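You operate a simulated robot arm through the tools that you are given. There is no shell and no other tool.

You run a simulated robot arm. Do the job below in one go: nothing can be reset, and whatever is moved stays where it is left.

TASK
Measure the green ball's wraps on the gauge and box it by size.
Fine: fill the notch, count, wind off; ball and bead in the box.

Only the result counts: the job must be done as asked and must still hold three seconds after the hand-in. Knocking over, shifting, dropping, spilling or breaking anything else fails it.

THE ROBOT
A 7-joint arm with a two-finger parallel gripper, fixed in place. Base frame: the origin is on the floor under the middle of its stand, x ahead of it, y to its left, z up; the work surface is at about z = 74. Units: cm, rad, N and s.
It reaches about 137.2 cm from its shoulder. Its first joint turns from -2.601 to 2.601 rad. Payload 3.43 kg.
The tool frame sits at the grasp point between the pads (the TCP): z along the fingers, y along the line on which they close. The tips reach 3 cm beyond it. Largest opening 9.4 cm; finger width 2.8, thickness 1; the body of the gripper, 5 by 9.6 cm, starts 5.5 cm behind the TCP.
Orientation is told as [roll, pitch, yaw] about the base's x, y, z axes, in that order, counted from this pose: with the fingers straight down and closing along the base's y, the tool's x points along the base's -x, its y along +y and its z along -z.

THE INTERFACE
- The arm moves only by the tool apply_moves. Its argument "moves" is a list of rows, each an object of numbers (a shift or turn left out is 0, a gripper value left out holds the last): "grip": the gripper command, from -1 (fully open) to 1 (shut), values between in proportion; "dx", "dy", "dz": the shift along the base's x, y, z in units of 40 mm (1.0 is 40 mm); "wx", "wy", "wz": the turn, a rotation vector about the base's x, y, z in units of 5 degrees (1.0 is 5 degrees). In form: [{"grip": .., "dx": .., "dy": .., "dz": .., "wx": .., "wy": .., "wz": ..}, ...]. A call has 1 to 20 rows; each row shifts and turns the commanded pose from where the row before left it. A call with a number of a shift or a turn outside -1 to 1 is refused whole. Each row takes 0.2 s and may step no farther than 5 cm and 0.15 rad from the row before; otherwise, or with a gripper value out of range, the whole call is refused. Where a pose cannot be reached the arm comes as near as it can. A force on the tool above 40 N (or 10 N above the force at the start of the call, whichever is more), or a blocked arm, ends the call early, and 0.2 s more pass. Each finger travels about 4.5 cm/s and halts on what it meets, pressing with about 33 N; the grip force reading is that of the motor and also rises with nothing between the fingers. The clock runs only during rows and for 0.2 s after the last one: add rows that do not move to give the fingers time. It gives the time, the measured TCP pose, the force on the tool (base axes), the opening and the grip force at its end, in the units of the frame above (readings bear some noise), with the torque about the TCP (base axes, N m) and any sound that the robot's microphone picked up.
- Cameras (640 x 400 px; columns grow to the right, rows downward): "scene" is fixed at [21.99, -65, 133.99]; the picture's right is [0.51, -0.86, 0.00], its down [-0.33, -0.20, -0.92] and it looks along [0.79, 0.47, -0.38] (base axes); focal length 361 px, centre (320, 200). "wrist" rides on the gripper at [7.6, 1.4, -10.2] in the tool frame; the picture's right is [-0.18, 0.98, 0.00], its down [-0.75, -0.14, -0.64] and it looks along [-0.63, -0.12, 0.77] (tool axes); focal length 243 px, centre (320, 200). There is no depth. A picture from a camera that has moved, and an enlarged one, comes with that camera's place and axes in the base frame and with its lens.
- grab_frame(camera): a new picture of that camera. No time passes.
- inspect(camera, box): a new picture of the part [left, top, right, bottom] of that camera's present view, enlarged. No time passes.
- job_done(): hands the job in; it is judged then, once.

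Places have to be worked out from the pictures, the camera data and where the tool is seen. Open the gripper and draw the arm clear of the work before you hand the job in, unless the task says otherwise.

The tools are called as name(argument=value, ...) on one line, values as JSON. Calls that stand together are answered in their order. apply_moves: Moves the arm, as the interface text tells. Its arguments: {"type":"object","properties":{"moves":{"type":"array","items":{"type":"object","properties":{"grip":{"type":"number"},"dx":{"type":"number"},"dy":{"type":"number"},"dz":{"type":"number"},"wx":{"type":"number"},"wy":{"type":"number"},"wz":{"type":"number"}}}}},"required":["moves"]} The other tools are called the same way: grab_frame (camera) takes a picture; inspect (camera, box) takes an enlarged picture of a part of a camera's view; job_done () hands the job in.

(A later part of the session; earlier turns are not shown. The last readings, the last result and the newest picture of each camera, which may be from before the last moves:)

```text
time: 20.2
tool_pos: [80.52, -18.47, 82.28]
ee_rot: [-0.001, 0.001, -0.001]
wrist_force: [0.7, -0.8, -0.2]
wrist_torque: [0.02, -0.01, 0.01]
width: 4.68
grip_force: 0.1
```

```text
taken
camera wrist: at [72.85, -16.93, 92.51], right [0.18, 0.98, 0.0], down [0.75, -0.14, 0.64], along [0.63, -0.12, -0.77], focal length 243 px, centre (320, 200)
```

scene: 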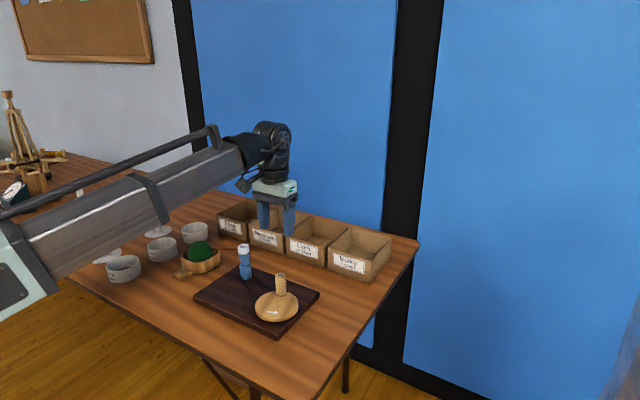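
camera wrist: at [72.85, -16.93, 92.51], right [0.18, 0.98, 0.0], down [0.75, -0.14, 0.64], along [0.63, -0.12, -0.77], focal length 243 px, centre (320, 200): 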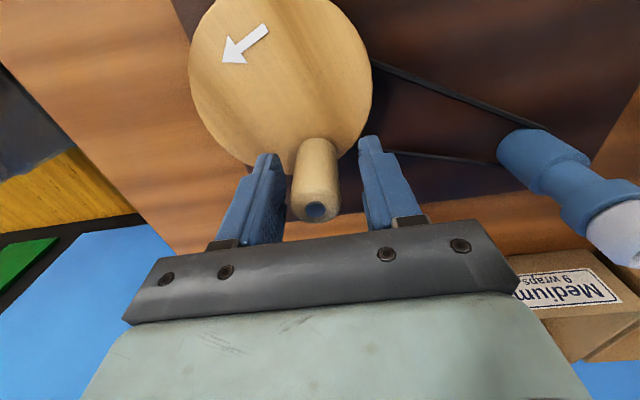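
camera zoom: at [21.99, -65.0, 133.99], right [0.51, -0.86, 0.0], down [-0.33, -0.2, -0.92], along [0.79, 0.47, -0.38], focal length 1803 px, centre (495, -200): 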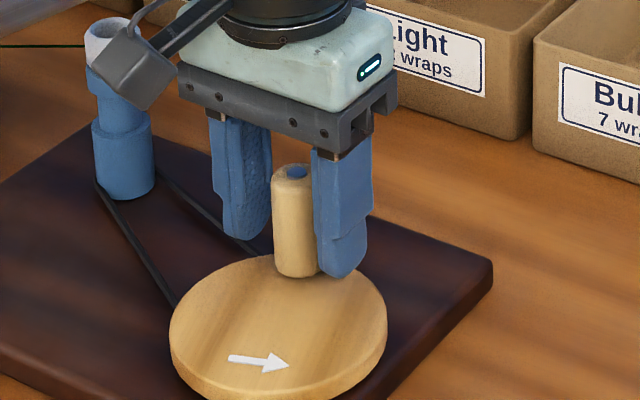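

The handle sits between the fingers, closer to the -x... side by a negligible amount, with the tips clear of the wheel. I'll close on it.

apply_moves(moves=[{"grip": 0.3}, {"grip": 0.5}, {"grip": 1}, {"grip": 1}, {}])

inspect(camera="wrist", box=[440, 80, 640, 290])

inspect(camera="wrist", box=[180, 0, 400, 230])

```text
time: 21.4
tool_pos: [80.54, -18.47, 82.35]
ee_rot: [-0.001, 0.001, 0.0]
wrist_force: [-2.0, -1.4, -0.3]
wrist_torque: [0.63, -0.02, 0.0]
width: 2.57
grip_force: 44.5
```

```text
1.90 times, centred on (540, 185) of wrist
camera zoom: at [72.85, -16.93, 92.52], right [0.18, 0.98, 0.0], down [0.75, -0.14, 0.64], along [0.63, -0.12, -0.77], focal length 462 px, centre (-99, 229)
```

zoom: 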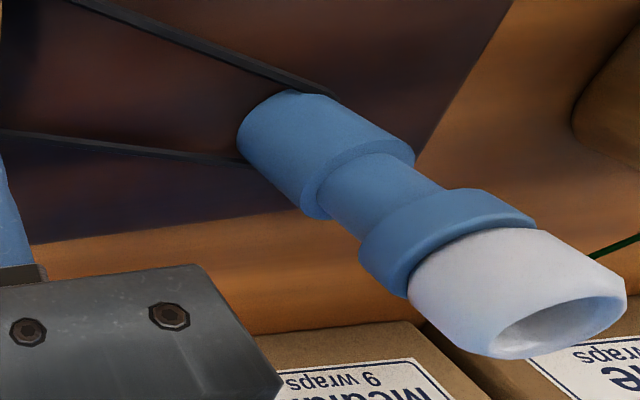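

```text
1.74 times, centred on (290, 115) of wrist
camera zoom: at [72.85, -16.93, 92.52], right [0.18, 0.98, 0.0], down [0.75, -0.14, 0.64], along [0.63, -0.12, -0.77], focal length 422 px, centre (372, 348)
```

zoom: 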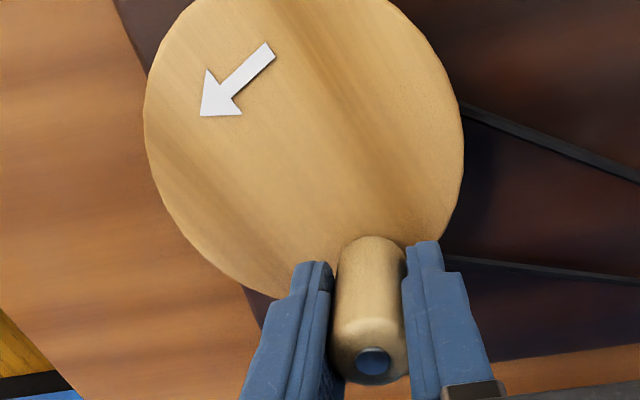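

Both readings settled at a width of 2.57 cm, with torque about x of 0.63 N·m. I'll hold for a moment to see whether the grip has really settled, then look again.

apply_moves(moves=[{"grip": 1}, {}, {}])

inspect(camera="wrist", box=[230, 90, 410, 240])

inspect(camera="scene", box=[250, 250, 320, 310])

```text
time: 22.2
tool_pos: [80.45, -18.41, 82.2]
ee_rot: [0.001, 0.0, 0.001]
wrist_force: [-1.8, -0.2, -1.6]
wrist_torque: [0.77, -0.04, 0.02]
width: 2.53
grip_force: 45.2
```

```text
2.67 times, centred on (320, 165) of wrist
camera zoom: at [72.84, -16.93, 92.52], right [0.18, 0.98, 0.0], down [0.75, -0.14, 0.64], along [0.63, -0.12, -0.77], focal length 647 px, centre (320, 293)
```

zoom: 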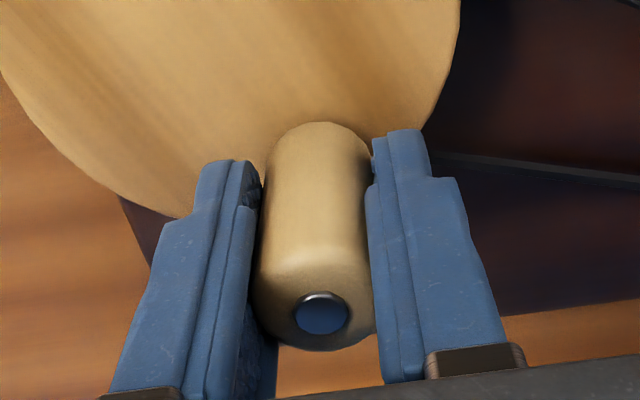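

```text
6.67 times, centred on (285, 280) of scene
camera zoom: at [21.99, -65.0, 133.99], right [0.51, -0.86, 0.0], down [-0.33, -0.2, -0.92], along [0.79, 0.47, -0.38], focal length 2404 px, centre (553, -333)
```

zoom: 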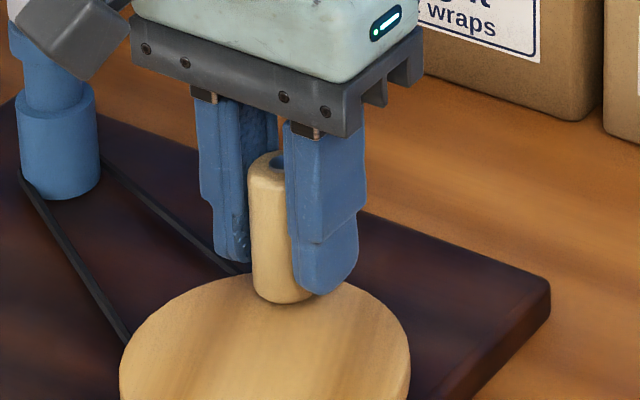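

The grip holds the handle at a width of 2.5 cm. I'll test-turn counter-clockwise (the arrow direction) by about 54° around the estimated centre and check the forces.

apply_moves(moves=[{"dx": -0.1455, "dy": 0.2698}, {"dx": -0.222, "dy": 0.2115}, {"dx": -0.2765, "dy": 0.1328}, {}])

grab_frame(camera="wrist")

inspect(camera="scene", box=[180, 230, 320, 330])

```text
time: 23.2
tool_pos: [77.84, -16.39, 82.28]
ee_rot: [-0.006, 0.002, -0.004]
wrist_force: [-7.6, -32.4, -18.9]
wrist_torque: [0.92, -0.92, 0.01]
width: 2.55
grip_force: 45.1
```

```text
taken
camera wrist: at [70.28, -14.7, 92.52], right [0.19, 0.98, 0.0], down [0.75, -0.14, 0.64], along [0.63, -0.12, -0.77], focal length 243 px, centre (320, 200)
```

wrist: 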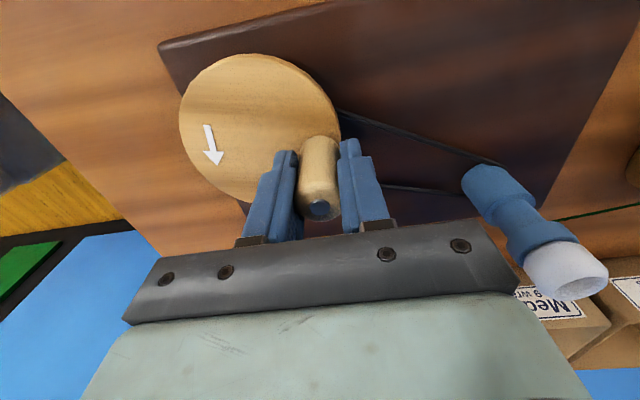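

```text
4.00 times, centred on (250, 280) of scene
camera zoom: at [21.99, -65.0, 133.99], right [0.51, -0.86, 0.0], down [-0.33, -0.2, -0.92], along [0.79, 0.47, -0.38], focal length 1442 px, centre (600, -120)
```

zoom: 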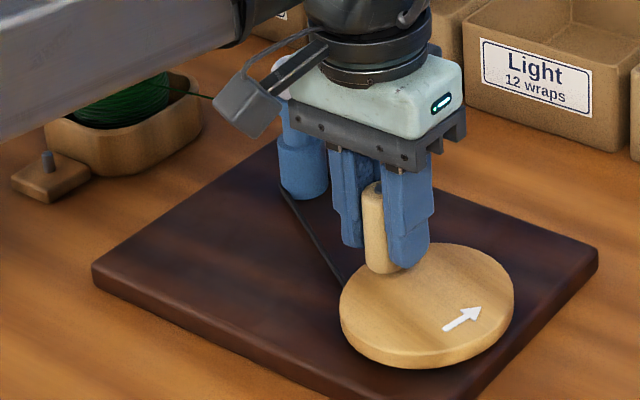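

The wheel turns as wanted, but the tool feels about 32 N toward -y. My commanded arc is therefore slightly outside the true circle, and I'll re-measure the wheel centre and handle from this view.

inspect(camera="wrist", box=[170, 40, 370, 230])

inspect(camera="wrist", box=[450, 150, 610, 300])

```text
2.11 times, centred on (270, 135) of wrist
camera zoom: at [70.28, -14.7, 92.52], right [0.19, 0.98, 0.0], down [0.75, -0.14, 0.64], along [0.63, -0.12, -0.77], focal length 511 px, centre (425, 337)
```

zoom: 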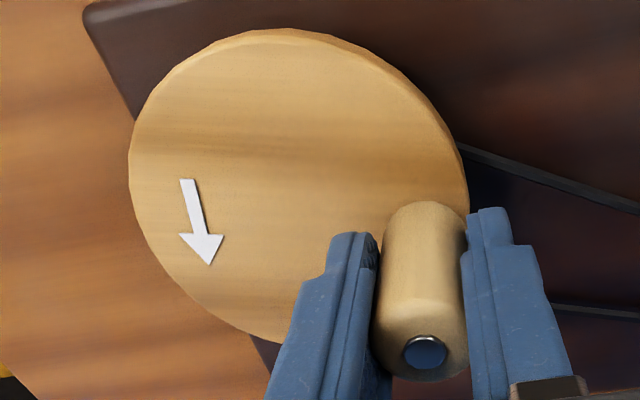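

```text
2.67 times, centred on (530, 225) of wrist
camera zoom: at [70.28, -14.7, 92.52], right [0.19, 0.98, 0.0], down [0.75, -0.14, 0.64], along [0.63, -0.12, -0.77], focal length 647 px, centre (-240, 133)
```

zoom: 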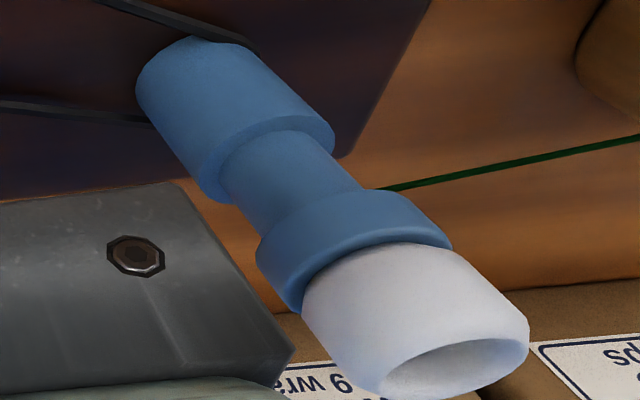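

From the two views, the handle–arrow lines cross at a wheel centre of about (76.93, -19.88), with radius about 3.88 and the handle now at about 75°. I'll nudge inward by about 0.2 cm to relieve the radial load and read the force.

apply_moves(moves=[{"dx": -0.01, "dy": -0.05}, {}, {}])

```text
time: 24.0
tool_pos: [77.8, -16.3, 82.35]
ee_rot: [0.0, 0.003, -0.001]
wrist_force: [-3.2, -11.3, -18.8]
wrist_torque: [-0.65, 0.52, 0.02]
width: 2.55
grip_force: 45.4
```

The radial load dropped to 11 N, about 105 N/cm stiffness. A steady -19 N in z remains, so I'll ease a bit more inward and slightly down.

apply_moves(moves=[{"dx": -0.008, "dy": -0.025, "dz": -0.03}, {}, {}])

```text
time: 24.8
tool_pos: [77.71, -16.32, 82.34]
ee_rot: [0.0, -0.003, 0.001]
wrist_force: [-0.9, -1.6, 2.4]
wrist_torque: [-0.91, 1.29, -0.01]
width: 2.52
grip_force: 45.1
```

Forces are now near zero. In commanded coordinates that fits a wheel centre of (76.9, -20.07), radius 3.88 and handle angle of about 77°. I'll continue counter-clockwise for 90° and check.

apply_moves(moves=[{"dx": -0.3025, "dy": 0.0218}, {"dx": -0.2948, "dy": -0.073}, {"dx": -0.2575, "dy": -0.1603}, {"dx": -0.1955, "dy": -0.2323}, {"dx": -0.1143, "dy": -0.2813}, {}])

grab_frame(camera="wrist")

inspect(camera="scene", box=[180, 230, 320, 330])

```text
time: 26.2
tool_pos: [73.14, -19.41, 82.3]
ee_rot: [0.0, -0.003, 0.0]
wrist_force: [-0.4, -0.7, 35.8]
wrist_torque: [0.87, 0.69, 0.02]
width: 2.51
grip_force: 45.6
```

```text
taken
camera wrist: at [65.6, -17.85, 92.5], right [0.18, 0.98, 0.0], down [0.75, -0.14, 0.64], along [0.63, -0.12, -0.77], focal length 243 px, centre (320, 200)
```

wrist: 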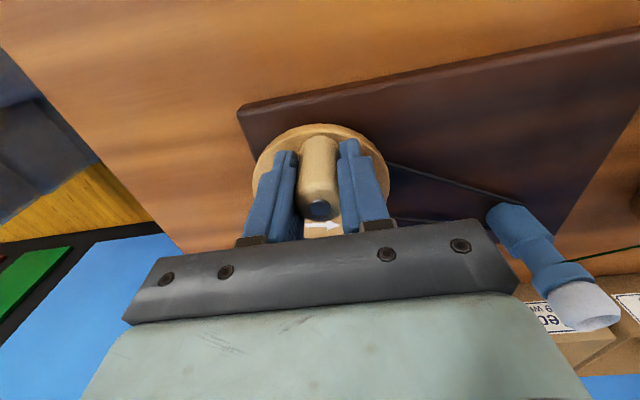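

```text
4.00 times, centred on (250, 280) of scene
camera zoom: at [21.99, -65.0, 133.99], right [0.51, -0.86, 0.0], down [-0.33, -0.2, -0.92], along [0.79, 0.47, -0.38], focal length 1442 px, centre (600, -120)
```

zoom: 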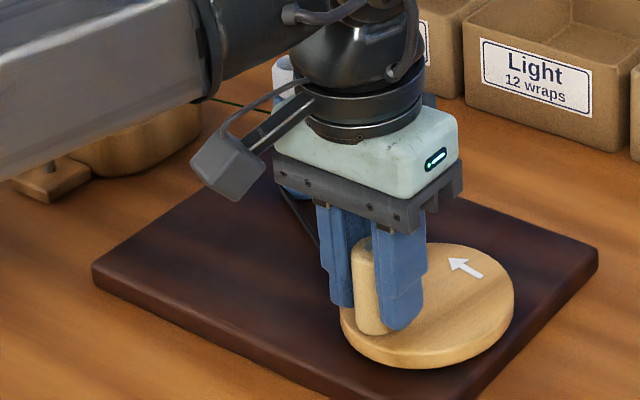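

In-plane forces are nearly zero, so the circle fit is good. Only z shows +36 N, so I'll ease up about 0.2 cm before continuing.

apply_moves(moves=[{"dz": 0.04}, {}, {}])

inspect(camera="wrist", box=[470, 190, 630, 340])

```text
time: 27.0
tool_pos: [73.26, -19.34, 82.37]
ee_rot: [-0.002, 0.0, 0.001]
wrist_force: [-0.1, 0.3, 11.1]
wrist_torque: [0.84, -1.39, -0.04]
width: 2.54
grip_force: 44.5
```

```text
2.67 times, centred on (550, 265) of wrist
camera zoom: at [65.62, -17.76, 92.51], right [0.18, 0.98, 0.0], down [0.75, -0.14, 0.64], along [0.63, -0.12, -0.77], focal length 647 px, centre (-293, 27)
```

zoom: 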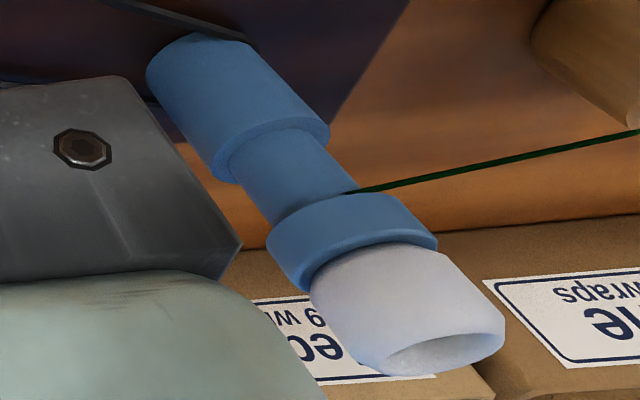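

In this view the thread now meets the neck just under the flange. I'll zoom in harder to see whether a wrap is forming.

inspect(camera="wrist", box=[520, 215, 580, 255])

inspect(camera="scene", box=[230, 235, 270, 285])

```text
10.00 times, centred on (550, 235) of wrist
camera zoom: at [65.62, -17.76, 92.51], right [0.18, 0.98, 0.0], down [0.75, -0.14, 0.64], along [0.63, -0.12, -0.77], focal length 2426 px, centre (-1980, -150)
```

zoom: 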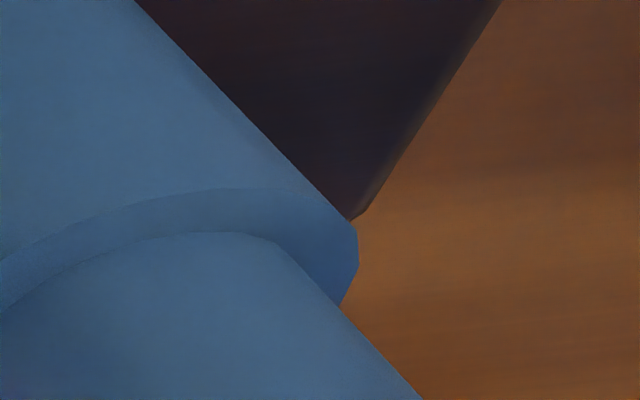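

```text
8.00 times, centred on (250, 260) of scene
camera zoom: at [21.99, -65.0, 133.99], right [0.51, -0.86, 0.0], down [-0.33, -0.2, -0.92], along [0.79, 0.47, -0.38], focal length 2884 px, centre (880, -280)
```

zoom: 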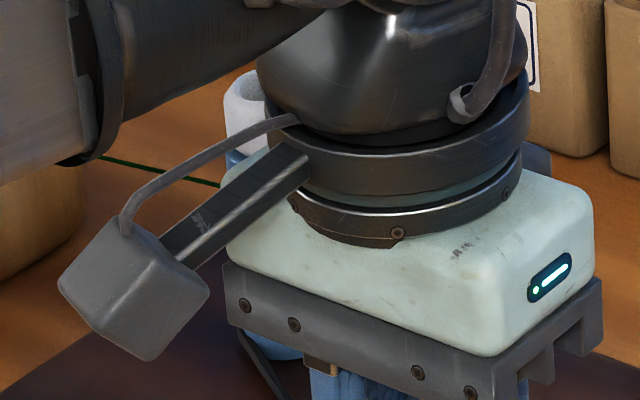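

No wrap is visible yet, since the flange overhang hides the top of the notch. In-plane forces are tiny, so I'll crank on another 144°.

apply_moves(moves=[{"dx": -0.0218, "dy": -0.3025}, {"dx": 0.073, "dy": -0.2948}, {"dx": 0.1603, "dy": -0.2575}, {"dx": 0.2323, "dy": -0.1955}, {"dx": 0.2813, "dy": -0.1143}, {"dx": 0.3025, "dy": -0.0218}, {"dx": 0.2948, "dy": 0.073}, {"dx": 0.2575, "dy": 0.1603}, {}])

grab_frame(camera="wrist")

grab_frame(camera="scene")

```text
time: 29.0
tool_pos: [79.26, -22.96, 82.33]
ee_rot: [-0.001, 0.004, -0.001]
wrist_force: [-7.1, 8.4, -14.9]
wrist_torque: [0.99, 1.14, -0.05]
width: 2.56
grip_force: 45.1
```

```text
taken
camera wrist: at [71.7, -21.49, 92.55], right [0.19, 0.98, 0.0], down [0.76, -0.14, 0.64], along [0.63, -0.12, -0.77], focal length 243 px, centre (320, 200)
```

wrist: 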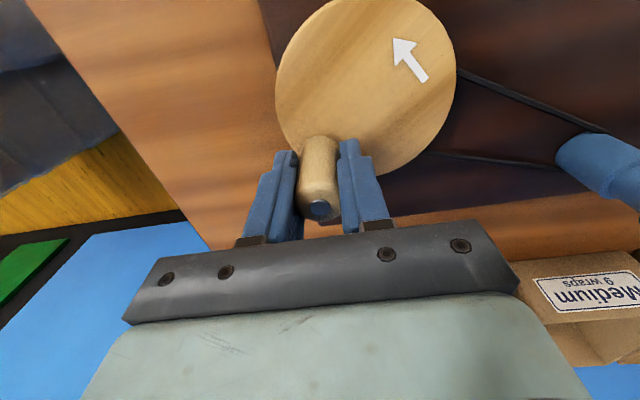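

```text
taken
```

scene: 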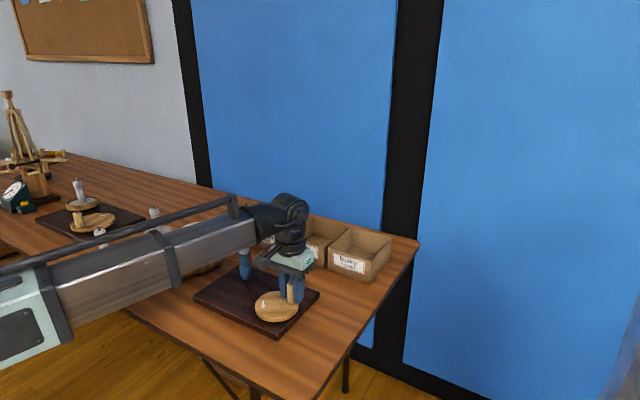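

The turn went smoothly with small forces. I'll inspect the spindle neck from the scene camera, which can now see part of it.

inspect(camera="scene", box=[225, 240, 275, 285])

inspect(camera="wrist", box=[540, 110, 640, 230])

```text
8.89 times, centred on (250, 262) of scene
camera zoom: at [21.99, -65.0, 133.99], right [0.51, -0.86, 0.0], down [-0.33, -0.2, -0.92], along [0.79, 0.47, -0.38], focal length 3205 px, centre (942, -356)
```

zoom: 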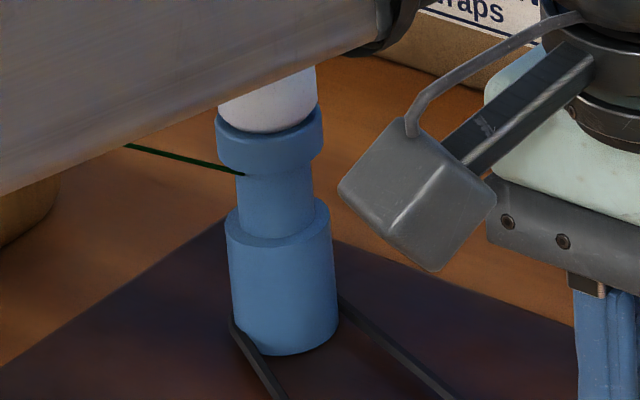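

```text
3.33 times, centred on (590, 170) of wrist
camera zoom: at [71.7, -21.49, 92.55], right [0.19, 0.98, 0.0], down [0.76, -0.14, 0.64], along [0.63, -0.12, -0.77], focal length 809 px, centre (-580, 300)
```

zoom: 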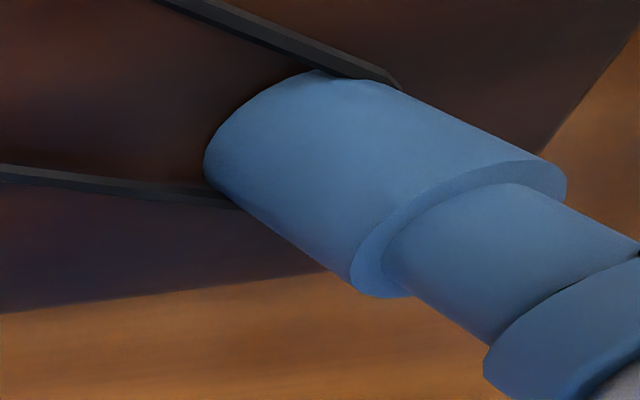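

I'll zoom tighter on the neck where the thread arrives.

inspect(camera="scene", box=[238, 252, 264, 272])

```text
16.00 times, centred on (251, 262) of scene
camera zoom: at [21.99, -65.0, 133.99], right [0.51, -0.86, 0.0], down [-0.33, -0.2, -0.92], along [0.79, 0.47, -0.38], focal length 5769 px, centre (1424, -792)
```

zoom: 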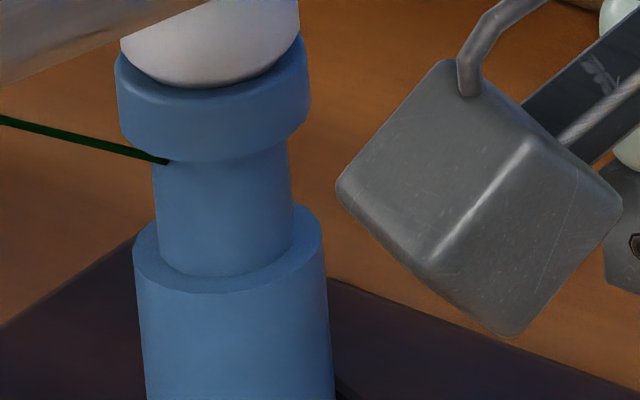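

The thread feeds onto the -x side of the neck right under the flange, as expected for this winding direction, and the first wrap hides beneath the lip. I'll do one full turn to come back to this same angle, where the scene camera can see the neck.

apply_moves(moves=[{"dx": 0.185, "dy": 0.2473, "dz": -0.01}, {"dx": 0.1143, "dy": 0.2813}, {"dx": 0.0218, "dy": 0.3025}, {"dx": -0.073, "dy": 0.2948}, {"dx": -0.1603, "dy": 0.2575}, {"dx": -0.2323, "dy": 0.1955}, {"dx": -0.2813, "dy": 0.1143}, {"dx": -0.3025, "dy": 0.0218}, {"dx": -0.2948, "dy": -0.073}, {"dx": -0.2575, "dy": -0.1603}, {"dx": -0.1955, "dy": -0.2323}, {"dx": -0.1143, "dy": -0.2813}, {"dx": -0.0218, "dy": -0.3025}, {"dx": 0.073, "dy": -0.2948}, {"dx": 0.1603, "dy": -0.2575}, {"dx": 0.2323, "dy": -0.1955}, {"dx": 0.2813, "dy": -0.1143}, {"dx": 0.3025, "dy": -0.0218}, {"dx": 0.2948, "dy": 0.073}, {"dx": 0.2575, "dy": 0.1603}])

inspect(camera="scene", box=[238, 252, 264, 272])

grab_frame(camera="wrist")

```text
time: 33.2
tool_pos: [79.39, -23.03, 82.3]
ee_rot: [-0.002, 0.004, -0.001]
wrist_force: [-8.6, 9.5, 3.0]
wrist_torque: [0.23, 1.13, 0.0]
width: 2.53
grip_force: 45.1
```

```text
16.00 times, centred on (251, 262) of scene
camera zoom: at [21.99, -65.0, 133.99], right [0.51, -0.86, 0.0], down [-0.33, -0.2, -0.92], along [0.79, 0.47, -0.38], focal length 5769 px, centre (1424, -792)
```

zoom: 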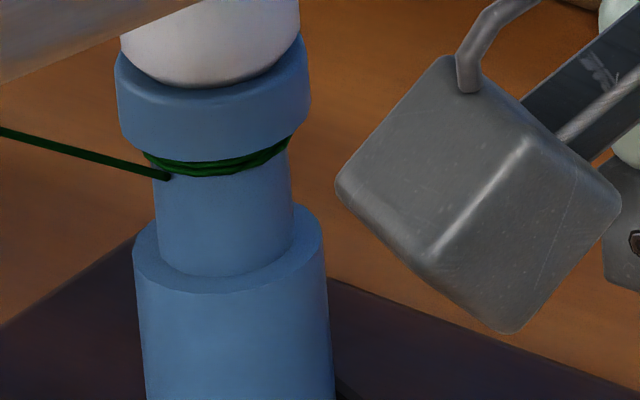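

```text
taken
camera wrist: at [71.76, -21.43, 92.55], right [0.19, 0.98, 0.0], down [0.76, -0.14, 0.64], along [0.63, -0.12, -0.77], focal length 243 px, centre (320, 200)
```

wrist: 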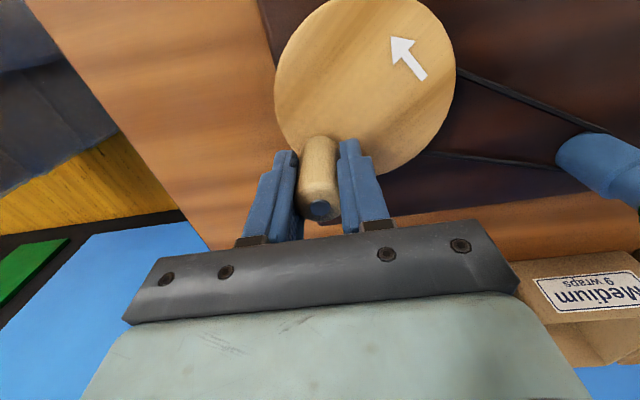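

Green wraps now show under the flange, and the feed point dropped about 16 px this turn. I'll zoom in to count wraps per turn.

inspect(camera="scene", box=[243, 258, 255, 266])

```text
16.00 times, centred on (249, 262) of scene
camera zoom: at [21.99, -65.0, 133.99], right [0.51, -0.86, 0.0], down [-0.33, -0.2, -0.92], along [0.79, 0.47, -0.38], focal length 5769 px, centre (1456, -792)
```

zoom: 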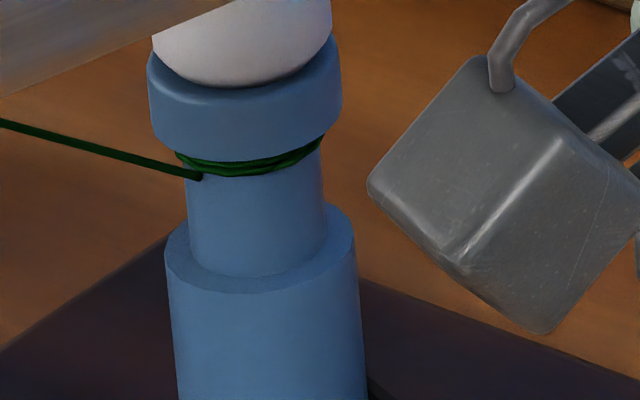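

Zoom tops out at 16x. I'll crank another full turn with a slight inward correction and compare band positions.

apply_moves(moves=[{"dx": 0.18, "dy": 0.2523}, {"dx": 0.1143, "dy": 0.2813}, {"dx": 0.0218, "dy": 0.3025}, {"dx": -0.073, "dy": 0.2948}, {"dx": -0.1603, "dy": 0.2575}, {"dx": -0.2323, "dy": 0.1955}, {"dx": -0.2813, "dy": 0.1143}, {"dx": -0.3025, "dy": 0.0218}, {"dx": -0.2948, "dy": -0.073}, {"dx": -0.2575, "dy": -0.1603}, {"dx": -0.1955, "dy": -0.2323}, {"dx": -0.1143, "dy": -0.2813}, {"dx": -0.0218, "dy": -0.3025}, {"dx": 0.073, "dy": -0.2948}, {"dx": 0.1603, "dy": -0.2575}, {"dx": 0.2323, "dy": -0.1955}, {"dx": 0.2813, "dy": -0.1143}, {"dx": 0.3025, "dy": -0.0218}, {"dx": 0.2948, "dy": 0.073}, {"dx": 0.2575, "dy": 0.1603}])

inspect(camera="scene", box=[238, 252, 264, 272])

```text
time: 37.4
tool_pos: [79.24, -23.16, 82.26]
ee_rot: [0.0, 0.003, -0.002]
wrist_force: [-6.6, 9.6, -24.3]
wrist_torque: [0.22, -0.57, 0.0]
width: 2.47
grip_force: 45.2
```

```text
16.00 times, centred on (251, 262) of scene
camera zoom: at [21.99, -65.0, 133.99], right [0.51, -0.86, 0.0], down [-0.33, -0.2, -0.92], along [0.79, 0.47, -0.38], focal length 5769 px, centre (1424, -792)
```

zoom: 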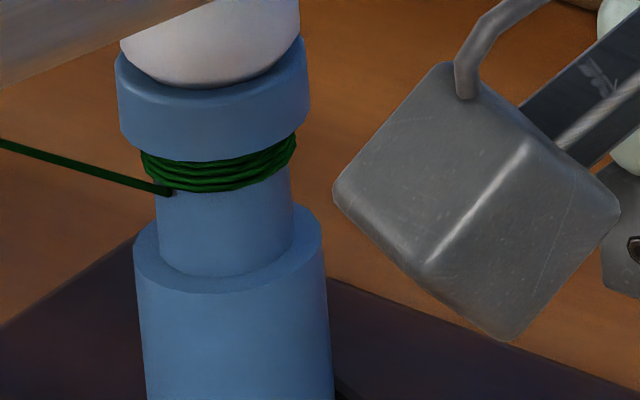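

The feed point drops 16 px per wheel turn, and the bands look about 8 px each, so roughly two wraps per turn. I'll turn to the angle where the wrist camera sees the neck up close for a real count.

apply_moves(moves=[{"dx": 0.1905, "dy": 0.2373, "dz": -0.03}, {"dx": 0.1143, "dy": 0.2813}, {"dx": 0.0218, "dy": 0.3025}, {"dx": -0.073, "dy": 0.2948}, {"dx": -0.1603, "dy": 0.2575}, {"dx": -0.2323, "dy": 0.1955}, {"dx": -0.2813, "dy": 0.1143}, {}])

grab_frame(camera="wrist")

inspect(camera="wrist", box=[500, 190, 560, 240])

inspect(camera="wrist", box=[525, 200, 555, 220])

```text
time: 39.2
tool_pos: [77.52, -16.38, 82.31]
ee_rot: [-0.003, 0.001, -0.001]
wrist_force: [-3.8, -20.9, 17.9]
wrist_torque: [0.89, -0.5, -0.05]
width: 2.49
grip_force: 45.2
```

```text
taken
camera wrist: at [70.01, -14.67, 92.55], right [0.19, 0.98, 0.0], down [0.75, -0.14, 0.64], along [0.63, -0.12, -0.77], focal length 243 px, centre (320, 200)
```

wrist: 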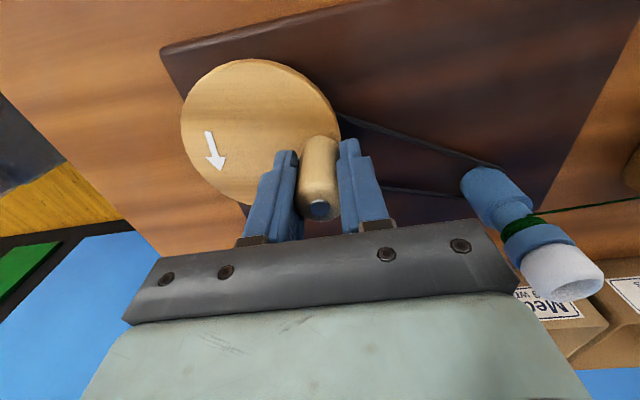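

```text
8.00 times, centred on (530, 215) of wrist
camera zoom: at [70.01, -14.67, 92.55], right [0.19, 0.98, 0.0], down [0.75, -0.14, 0.64], along [0.63, -0.12, -0.77], focal length 1941 px, centre (-1360, 80)
```

zoom: 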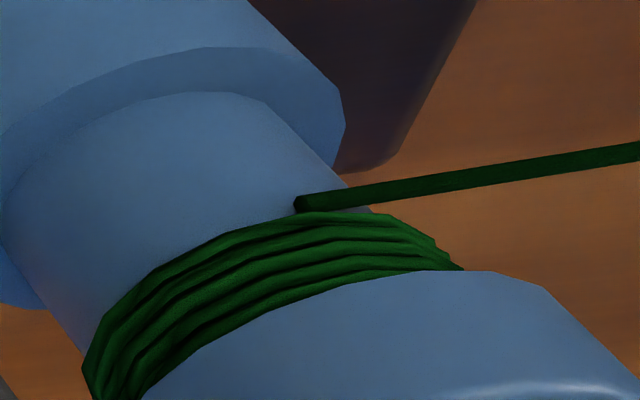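

```text
16.00 times, centred on (540, 210) of wrist
camera zoom: at [70.01, -14.67, 92.55], right [0.19, 0.98, 0.0], down [0.75, -0.14, 0.64], along [0.63, -0.12, -0.77], focal length 3882 px, centre (-3200, 40)
```

zoom: 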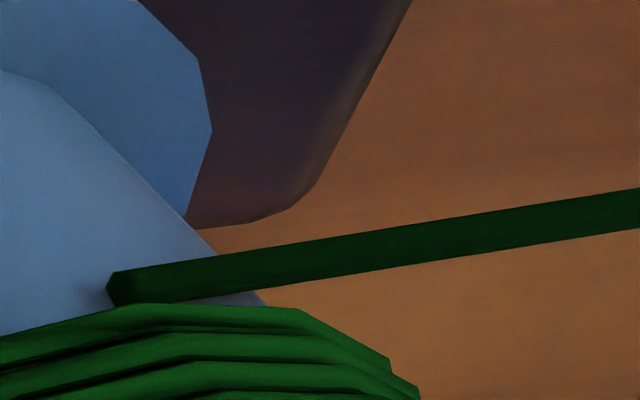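

This is an excellent close view of the wraps. I'll zoom right onto the bands to count them.

inspect(camera="wrist", box=[505, 210, 545, 240])

inspect(camera="scene", box=[238, 252, 264, 272])

```text
13.33 times, centred on (525, 225) of wrist
camera zoom: at [70.01, -14.67, 92.55], right [0.19, 0.98, 0.0], down [0.75, -0.14, 0.64], along [0.63, -0.12, -0.77], focal length 3235 px, centre (-2413, -133)
```

zoom: 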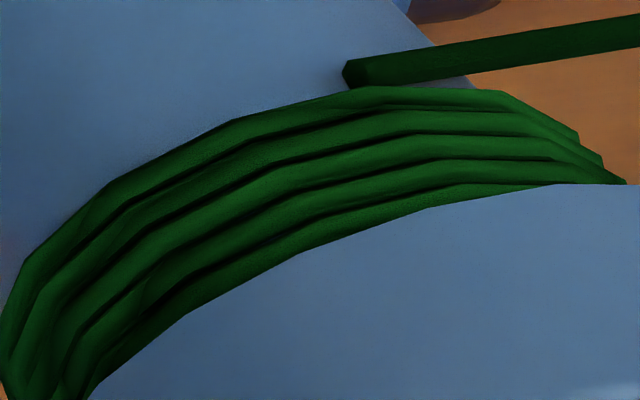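

```text
16.00 times, centred on (251, 262) of scene
camera zoom: at [21.99, -65.0, 133.99], right [0.51, -0.86, 0.0], down [-0.33, -0.2, -0.92], along [0.79, 0.47, -0.38], focal length 5769 px, centre (1424, -792)
```

zoom: 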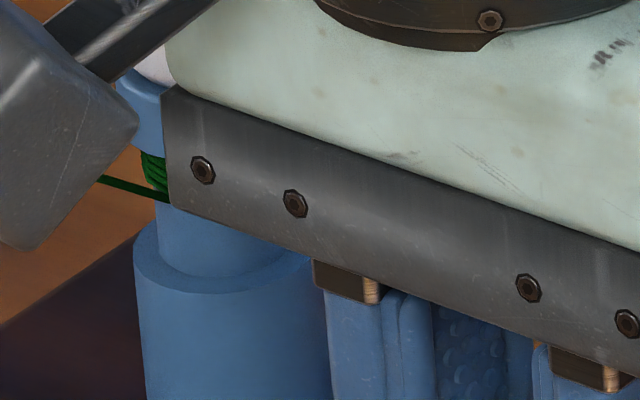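

I count four full bands plus a fifth partly under the lip, with a pitch of about 0.14 cm. I'll ease inward 0.15 cm to cut the radial load, crank one full turn back to this angle, and recount to pin down wraps per turn.

apply_moves(moves=[{"dx": -0.2965, "dy": -0.018, "dz": 0.02}, {"dx": -0.2889, "dy": -0.0715}, {"dx": -0.2524, "dy": -0.1571}, {"dx": -0.1916, "dy": -0.2277}, {"dx": -0.112, "dy": -0.2757}, {"dx": -0.0214, "dy": -0.2965}, {"dx": 0.0715, "dy": -0.2889}, {"dx": 0.1571, "dy": -0.2524}, {"dx": 0.2277, "dy": -0.1916}, {"dx": 0.2757, "dy": -0.112}, {"dx": 0.2965, "dy": -0.0214}, {"dx": 0.2889, "dy": 0.0715}, {"dx": 0.2524, "dy": 0.1571}, {"dx": 0.1916, "dy": 0.2277}, {"dx": 0.112, "dy": 0.2757}, {"dx": 0.0214, "dy": 0.2965}, {"dx": -0.0715, "dy": 0.2889}, {"dx": -0.1571, "dy": 0.2524}, {"dx": -0.2277, "dy": 0.1916}, {"dx": -0.2757, "dy": 0.112}])

inspect(camera="wrist", box=[500, 190, 560, 240])

inspect(camera="wrist", box=[505, 205, 545, 235])

```text
time: 40.3
tool_pos: [73.52, -18.58, 82.34]
ee_rot: [0.0, -0.005, 0.0]
wrist_force: [-1.7, 2.9, 4.0]
wrist_torque: [-0.08, -0.58, 0.01]
width: 2.5
grip_force: 44.8
stopped in row 5: the force on the tool passed its limit at 41 N (the readings are from after the stop); the commanded pose is now the measured one
```

```text
8.00 times, centred on (530, 215) of wrist
camera zoom: at [65.77, -17.0, 92.49], right [0.18, 0.98, 0.0], down [0.75, -0.14, 0.65], along [0.64, -0.12, -0.76], focal length 1941 px, centre (-1360, 80)
```

zoom: 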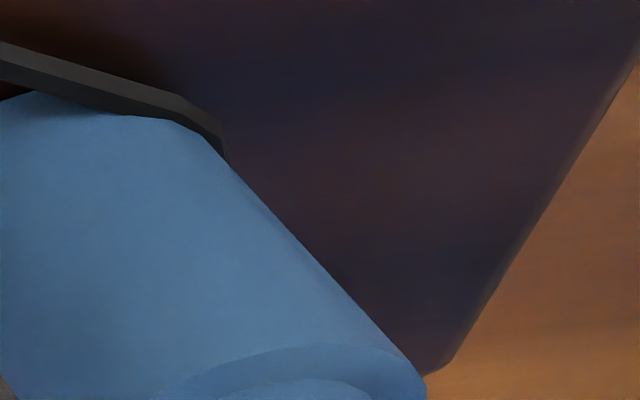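

```text
13.33 times, centred on (525, 220) of wrist
camera zoom: at [65.77, -17.0, 92.49], right [0.18, 0.98, 0.0], down [0.75, -0.14, 0.65], along [0.64, -0.12, -0.76], focal length 3235 px, centre (-2413, -67)
```

zoom: 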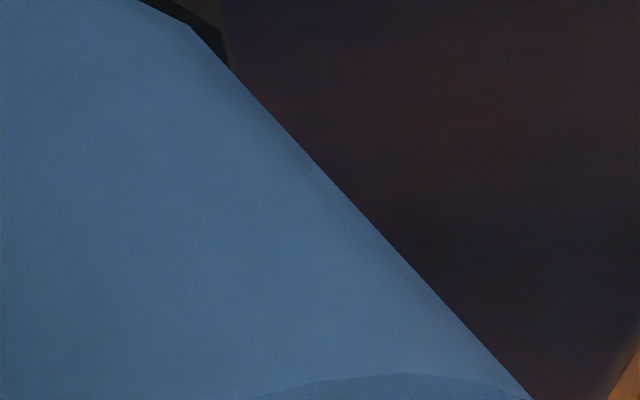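

The force limit tripped at 41 N mid-turn. That is the vertical load from the tight grip rather than the crank, and forces are now near zero at about 158°. I'll try a gentler grip so small vertical errors can slip.

apply_moves(moves=[{"grip": 0.47}, {}, {}])

grab_frame(camera="wrist")

```text
time: 41.1
tool_pos: [73.44, -18.63, 82.3]
ee_rot: [0.001, -0.005, 0.001]
wrist_force: [-0.7, -0.3, 0.1]
wrist_torque: [-0.02, -0.01, 0.02]
width: 2.52
grip_force: 0.5
```

```text
taken
camera wrist: at [65.82, -17.03, 92.44], right [0.18, 0.98, 0.0], down [0.75, -0.14, 0.65], along [0.63, -0.12, -0.76], focal length 243 px, centre (320, 200)
```

wrist: 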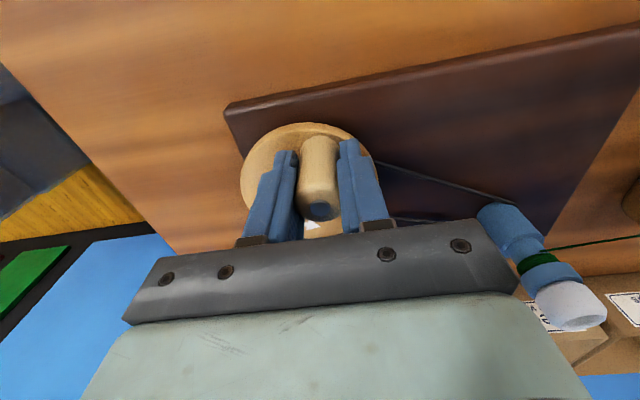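

With the gentler command the grip force fell to about 0 and all loads vanished. I'll find a middle setting.

apply_moves(moves=[{"grip": 0.5}, {}, {}])

```text
time: 41.9
tool_pos: [73.47, -18.64, 82.32]
ee_rot: [0.001, -0.005, 0.001]
wrist_force: [-0.6, -0.8, -0.3]
wrist_torque: [-0.17, 0.01, 0.01]
width: 2.52
grip_force: 45.1
```

Force saturates quickly, so I'll try a value in between.

apply_moves(moves=[{"grip": 0.475}, {}, {}])

apply_moves(moves=[{"grip": 0.482}, {}, {}])

```text
time: 42.7
tool_pos: [73.52, -18.57, 82.22]
ee_rot: [-0.001, -0.006, 0.0]
wrist_force: [1.1, 0.6, 0.4]
wrist_torque: [-0.04, 0.0, -0.01]
width: 2.51
grip_force: 0.0
```

```text
time: 43.5
tool_pos: [73.55, -18.52, 82.26]
ee_rot: [0.001, -0.007, 0.0]
wrist_force: [-0.4, 0.4, -0.6]
wrist_torque: [0.0, 0.02, 0.01]
width: 2.5
grip_force: 0.2
```

apply_moves(moves=[{"grip": 0.487}, {}, {}])

apply_moves(moves=[{"grip": 0.492}, {}, {}])

```text
time: 44.3
tool_pos: [73.45, -18.71, 82.28]
ee_rot: [0.0, -0.004, -0.002]
wrist_force: [-0.9, -0.4, -0.1]
wrist_torque: [-0.03, -0.03, 0.02]
width: 2.52
grip_force: 0.7
```

```text
time: 45.1
tool_pos: [73.45, -18.61, 82.19]
ee_rot: [0.0, -0.005, -0.001]
wrist_force: [0.8, -0.4, 0.5]
wrist_torque: [-0.03, 0.0, -0.03]
width: 2.53
grip_force: 0.9
```

Grip force is effectively on/off around 0.495, so I'll grip hard while turning and relax briefly between arcs to shed strain. A circle refit to four handle sightings gives a centre of (77.06, -19.87) and r of about 3.8, with the handle now near 159°. I'll continue counter-clockwise.

apply_moves(moves=[{"grip": 1}, {"grip": 1, "dx": -0.0613, "dy": -0.291}, {"dx": 0.0315, "dy": -0.2955}, {"dx": 0.1215, "dy": -0.2713}, {"dx": 0.1993, "dy": -0.2205}, {"dx": 0.2575, "dy": -0.1483}, {"grip": 0.47}, {"grip": 1}, {"dx": 0.291, "dy": -0.0613}, {"dx": 0.2955, "dy": 0.0315}, {"dx": 0.2713, "dy": 0.1215}, {"dx": 0.2205, "dy": 0.1993}, {"dx": 0.1483, "dy": 0.2575}, {}])

grab_frame(camera="wrist")

```text
time: 47.6
tool_pos: [79.55, -22.98, 82.19]
ee_rot: [-0.005, -0.007, -0.001]
wrist_force: [5.0, -6.8, -14.0]
wrist_torque: [1.16, -0.05, 0.05]
width: 2.57
grip_force: 44.9
stopped in row 12: the force on the tool passed its limit at 41 N (the readings are from after the stop); the commanded pose is now the measured one
```

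```text
taken
camera wrist: at [71.95, -21.42, 92.3], right [0.18, 0.98, 0.0], down [0.75, -0.14, 0.65], along [0.64, -0.12, -0.76], focal length 243 px, centre (320, 200)
```

wrist: 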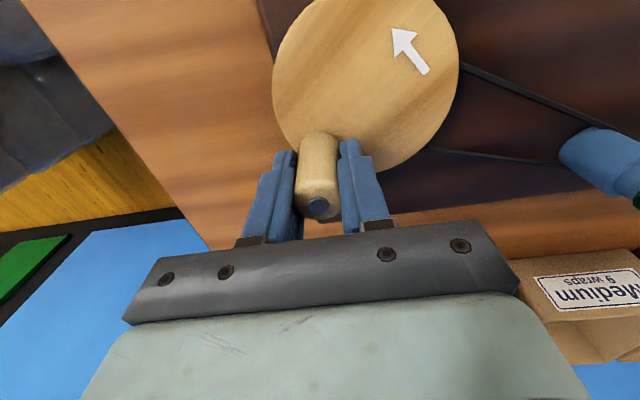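

It tripped again near 306°. I'll relax the grip, let the arm settle, and square up the small tilt that crept in.

apply_moves(moves=[{"grip": 0.45}, {"wx": 0.05, "wy": 0.07}, {}, {}])

inspect(camera="wrist", box=[260, 120, 380, 230])

inspect(camera="scene", box=[238, 252, 264, 272])

```text
time: 48.6
tool_pos: [79.52, -23.02, 82.44]
ee_rot: [0.001, -0.002, 0.002]
wrist_force: [-0.7, -0.4, 0.7]
wrist_torque: [-0.01, 0.01, -0.03]
width: 2.6
grip_force: 0.1
```

```text
3.64 times, centred on (320, 175) of wrist
camera zoom: at [71.91, -21.4, 92.5], right [0.18, 0.98, 0.0], down [0.75, -0.14, 0.64], along [0.63, -0.12, -0.77], focal length 882 px, centre (320, 291)
```

zoom: 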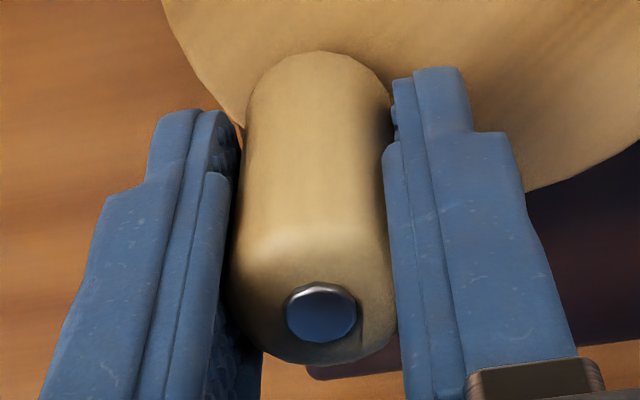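

```text
16.00 times, centred on (251, 262) of scene
camera zoom: at [21.99, -65.0, 133.99], right [0.51, -0.86, 0.0], down [-0.33, -0.2, -0.92], along [0.79, 0.47, -0.38], focal length 5769 px, centre (1424, -792)
```

zoom: 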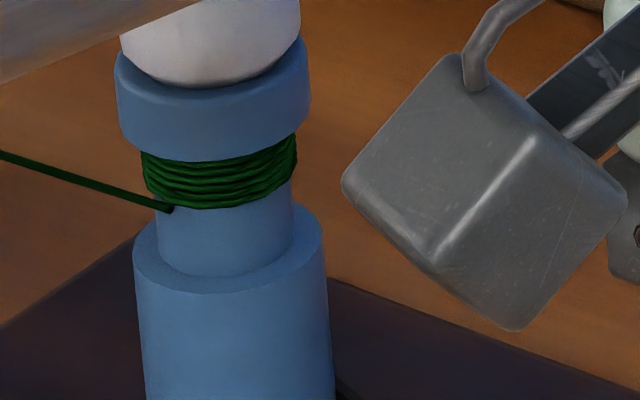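

The feed point dropped another 16 px, and the handle is centred in the fingers at about 309°. I'll go on with slower 12° steps and more frequent relaxes, ending near 81° for a close count.

apply_moves(moves=[{"grip": 1}, {"grip": 1}, {"dx": 0.1398, "dy": 0.1398}, {"dx": 0.1075, "dy": 0.1658}, {"dx": 0.0708, "dy": 0.1845}, {"dx": 0.031, "dy": 0.195}, {"grip": 0.46}, {"grip": 1}, {"dx": -0.0105, "dy": 0.1973}, {"dx": -0.051, "dy": 0.191}, {"dx": -0.0898, "dy": 0.176}, {"dx": -0.1243, "dy": 0.1535}, {"grip": 0.46}, {"grip": 1}, {"dx": -0.1535, "dy": 0.1243}, {"dx": -0.176, "dy": 0.0898}, {"dx": -0.191, "dy": 0.051}, {}])

grab_frame(camera="wrist")

inspect(camera="wrist", box=[500, 190, 560, 240])

```text
time: 52.5
tool_pos: [77.72, -16.2, 82.18]
ee_rot: [0.002, 0.001, -0.001]
wrist_force: [1.4, 9.4, -20.9]
wrist_torque: [-0.75, 0.42, -0.02]
width: 2.49
grip_force: 44.4
```

```text
taken
camera wrist: at [70.15, -14.75, 92.31], right [0.18, 0.98, 0.0], down [0.75, -0.14, 0.64], along [0.63, -0.12, -0.77], focal length 243 px, centre (320, 200)
```

wrist: 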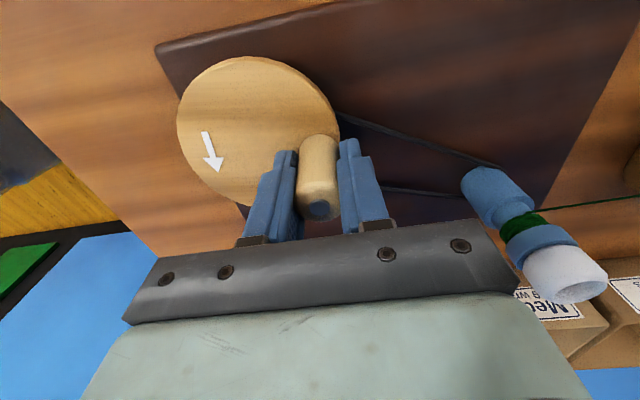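

```text
8.00 times, centred on (530, 215) of wrist
camera zoom: at [70.15, -14.75, 92.31], right [0.18, 0.98, 0.0], down [0.75, -0.14, 0.64], along [0.63, -0.12, -0.77], focal length 1941 px, centre (-1360, 80)
```

zoom: 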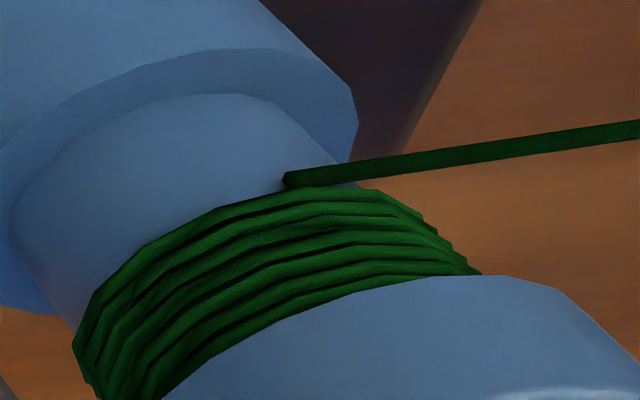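

That arc ran cleanly. I'll zoom in to count bands: it was four plus a partial one turn ago.

inspect(camera="wrist", box=[505, 207, 545, 237])

```text
13.33 times, centred on (525, 222) of wrist
camera zoom: at [70.15, -14.75, 92.31], right [0.18, 0.98, 0.0], down [0.75, -0.14, 0.64], along [0.63, -0.12, -0.77], focal length 3235 px, centre (-2413, -93)
```

zoom: 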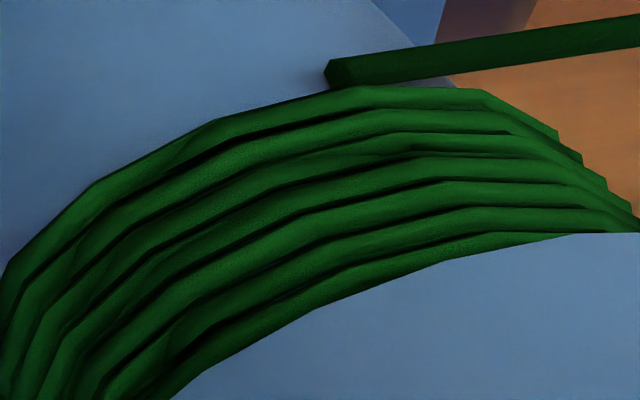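

Six full bands plus a partial now, so exactly two wraps per wheel turn. That is about 8.3 wraps after 4.16 turns, with room for roughly 8 more. I'll continue in 54° arcs with relaxes between, adding +0.08 cm in y to cut the residual radial force.

apply_moves(moves=[{"grip": 0.46, "dy": 0.02}, {"grip": 1}, {"dx": -0.2957, "dy": 0.0}, {"dx": -0.2812, "dy": -0.0914}, {"dx": -0.2392, "dy": -0.1738}, {"grip": 0.46}, {"grip": 1}, {"dx": -0.1738, "dy": -0.2392}, {"dx": -0.0914, "dy": -0.2812}, {"dx": 0.0, "dy": -0.2957}, {"grip": 0.46}, {"grip": 1}, {"dx": 0.0914, "dy": -0.2812}, {"dx": 0.1738, "dy": -0.2392}, {"dx": 0.2392, "dy": -0.1738}, {"grip": 0.46}, {"grip": 1}, {"dx": 0.2812, "dy": -0.0914}, {"dx": 0.2957, "dy": 0.0}, {"dx": 0.2812, "dy": 0.0914}])

grab_frame(camera="wrist")

inspect(camera="scene", box=[238, 252, 264, 272])

```text
time: 56.6
tool_pos: [79.0, -23.06, 82.28]
ee_rot: [0.004, -0.001, 0.0]
wrist_force: [-1.9, 3.8, -34.8]
wrist_torque: [-1.04, -0.48, 0.01]
width: 2.55
grip_force: 44.9
```

```text
taken
camera wrist: at [71.31, -21.66, 92.48], right [0.18, 0.98, 0.0], down [0.75, -0.14, 0.64], along [0.63, -0.12, -0.77], focal length 243 px, centre (320, 200)
```

wrist: 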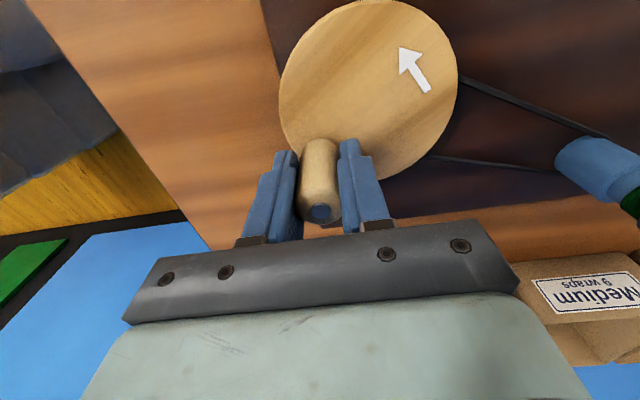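

```text
16.00 times, centred on (251, 262) of scene
camera zoom: at [21.99, -65.0, 133.99], right [0.51, -0.86, 0.0], down [-0.33, -0.2, -0.92], along [0.79, 0.47, -0.38], focal length 5769 px, centre (1424, -792)
```

zoom: 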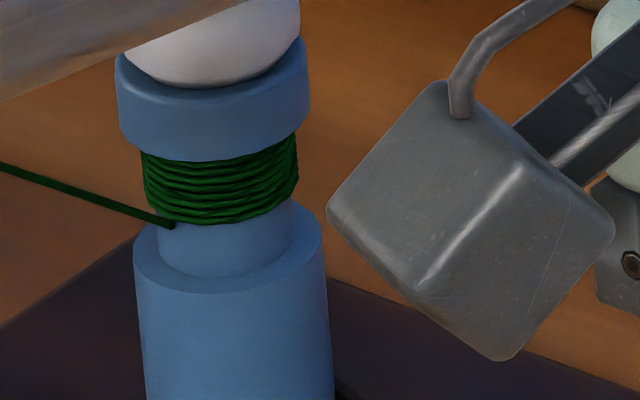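

In-plane forces are small and the wraps keep stacking neatly. The vertical load is -35 N, so I'll try a lighter closing command (0.496) for the next arcs and see how the grip force responds.

apply_moves(moves=[{"grip": 0.46}, {}, {"grip": 0.496}, {}, {}])

```text
time: 57.9
tool_pos: [78.87, -23.23, 82.61]
ee_rot: [0.001, -0.002, 0.002]
wrist_force: [0.7, -0.9, 11.1]
wrist_torque: [-0.79, -0.03, 0.01]
width: 2.52
grip_force: 45.1
```

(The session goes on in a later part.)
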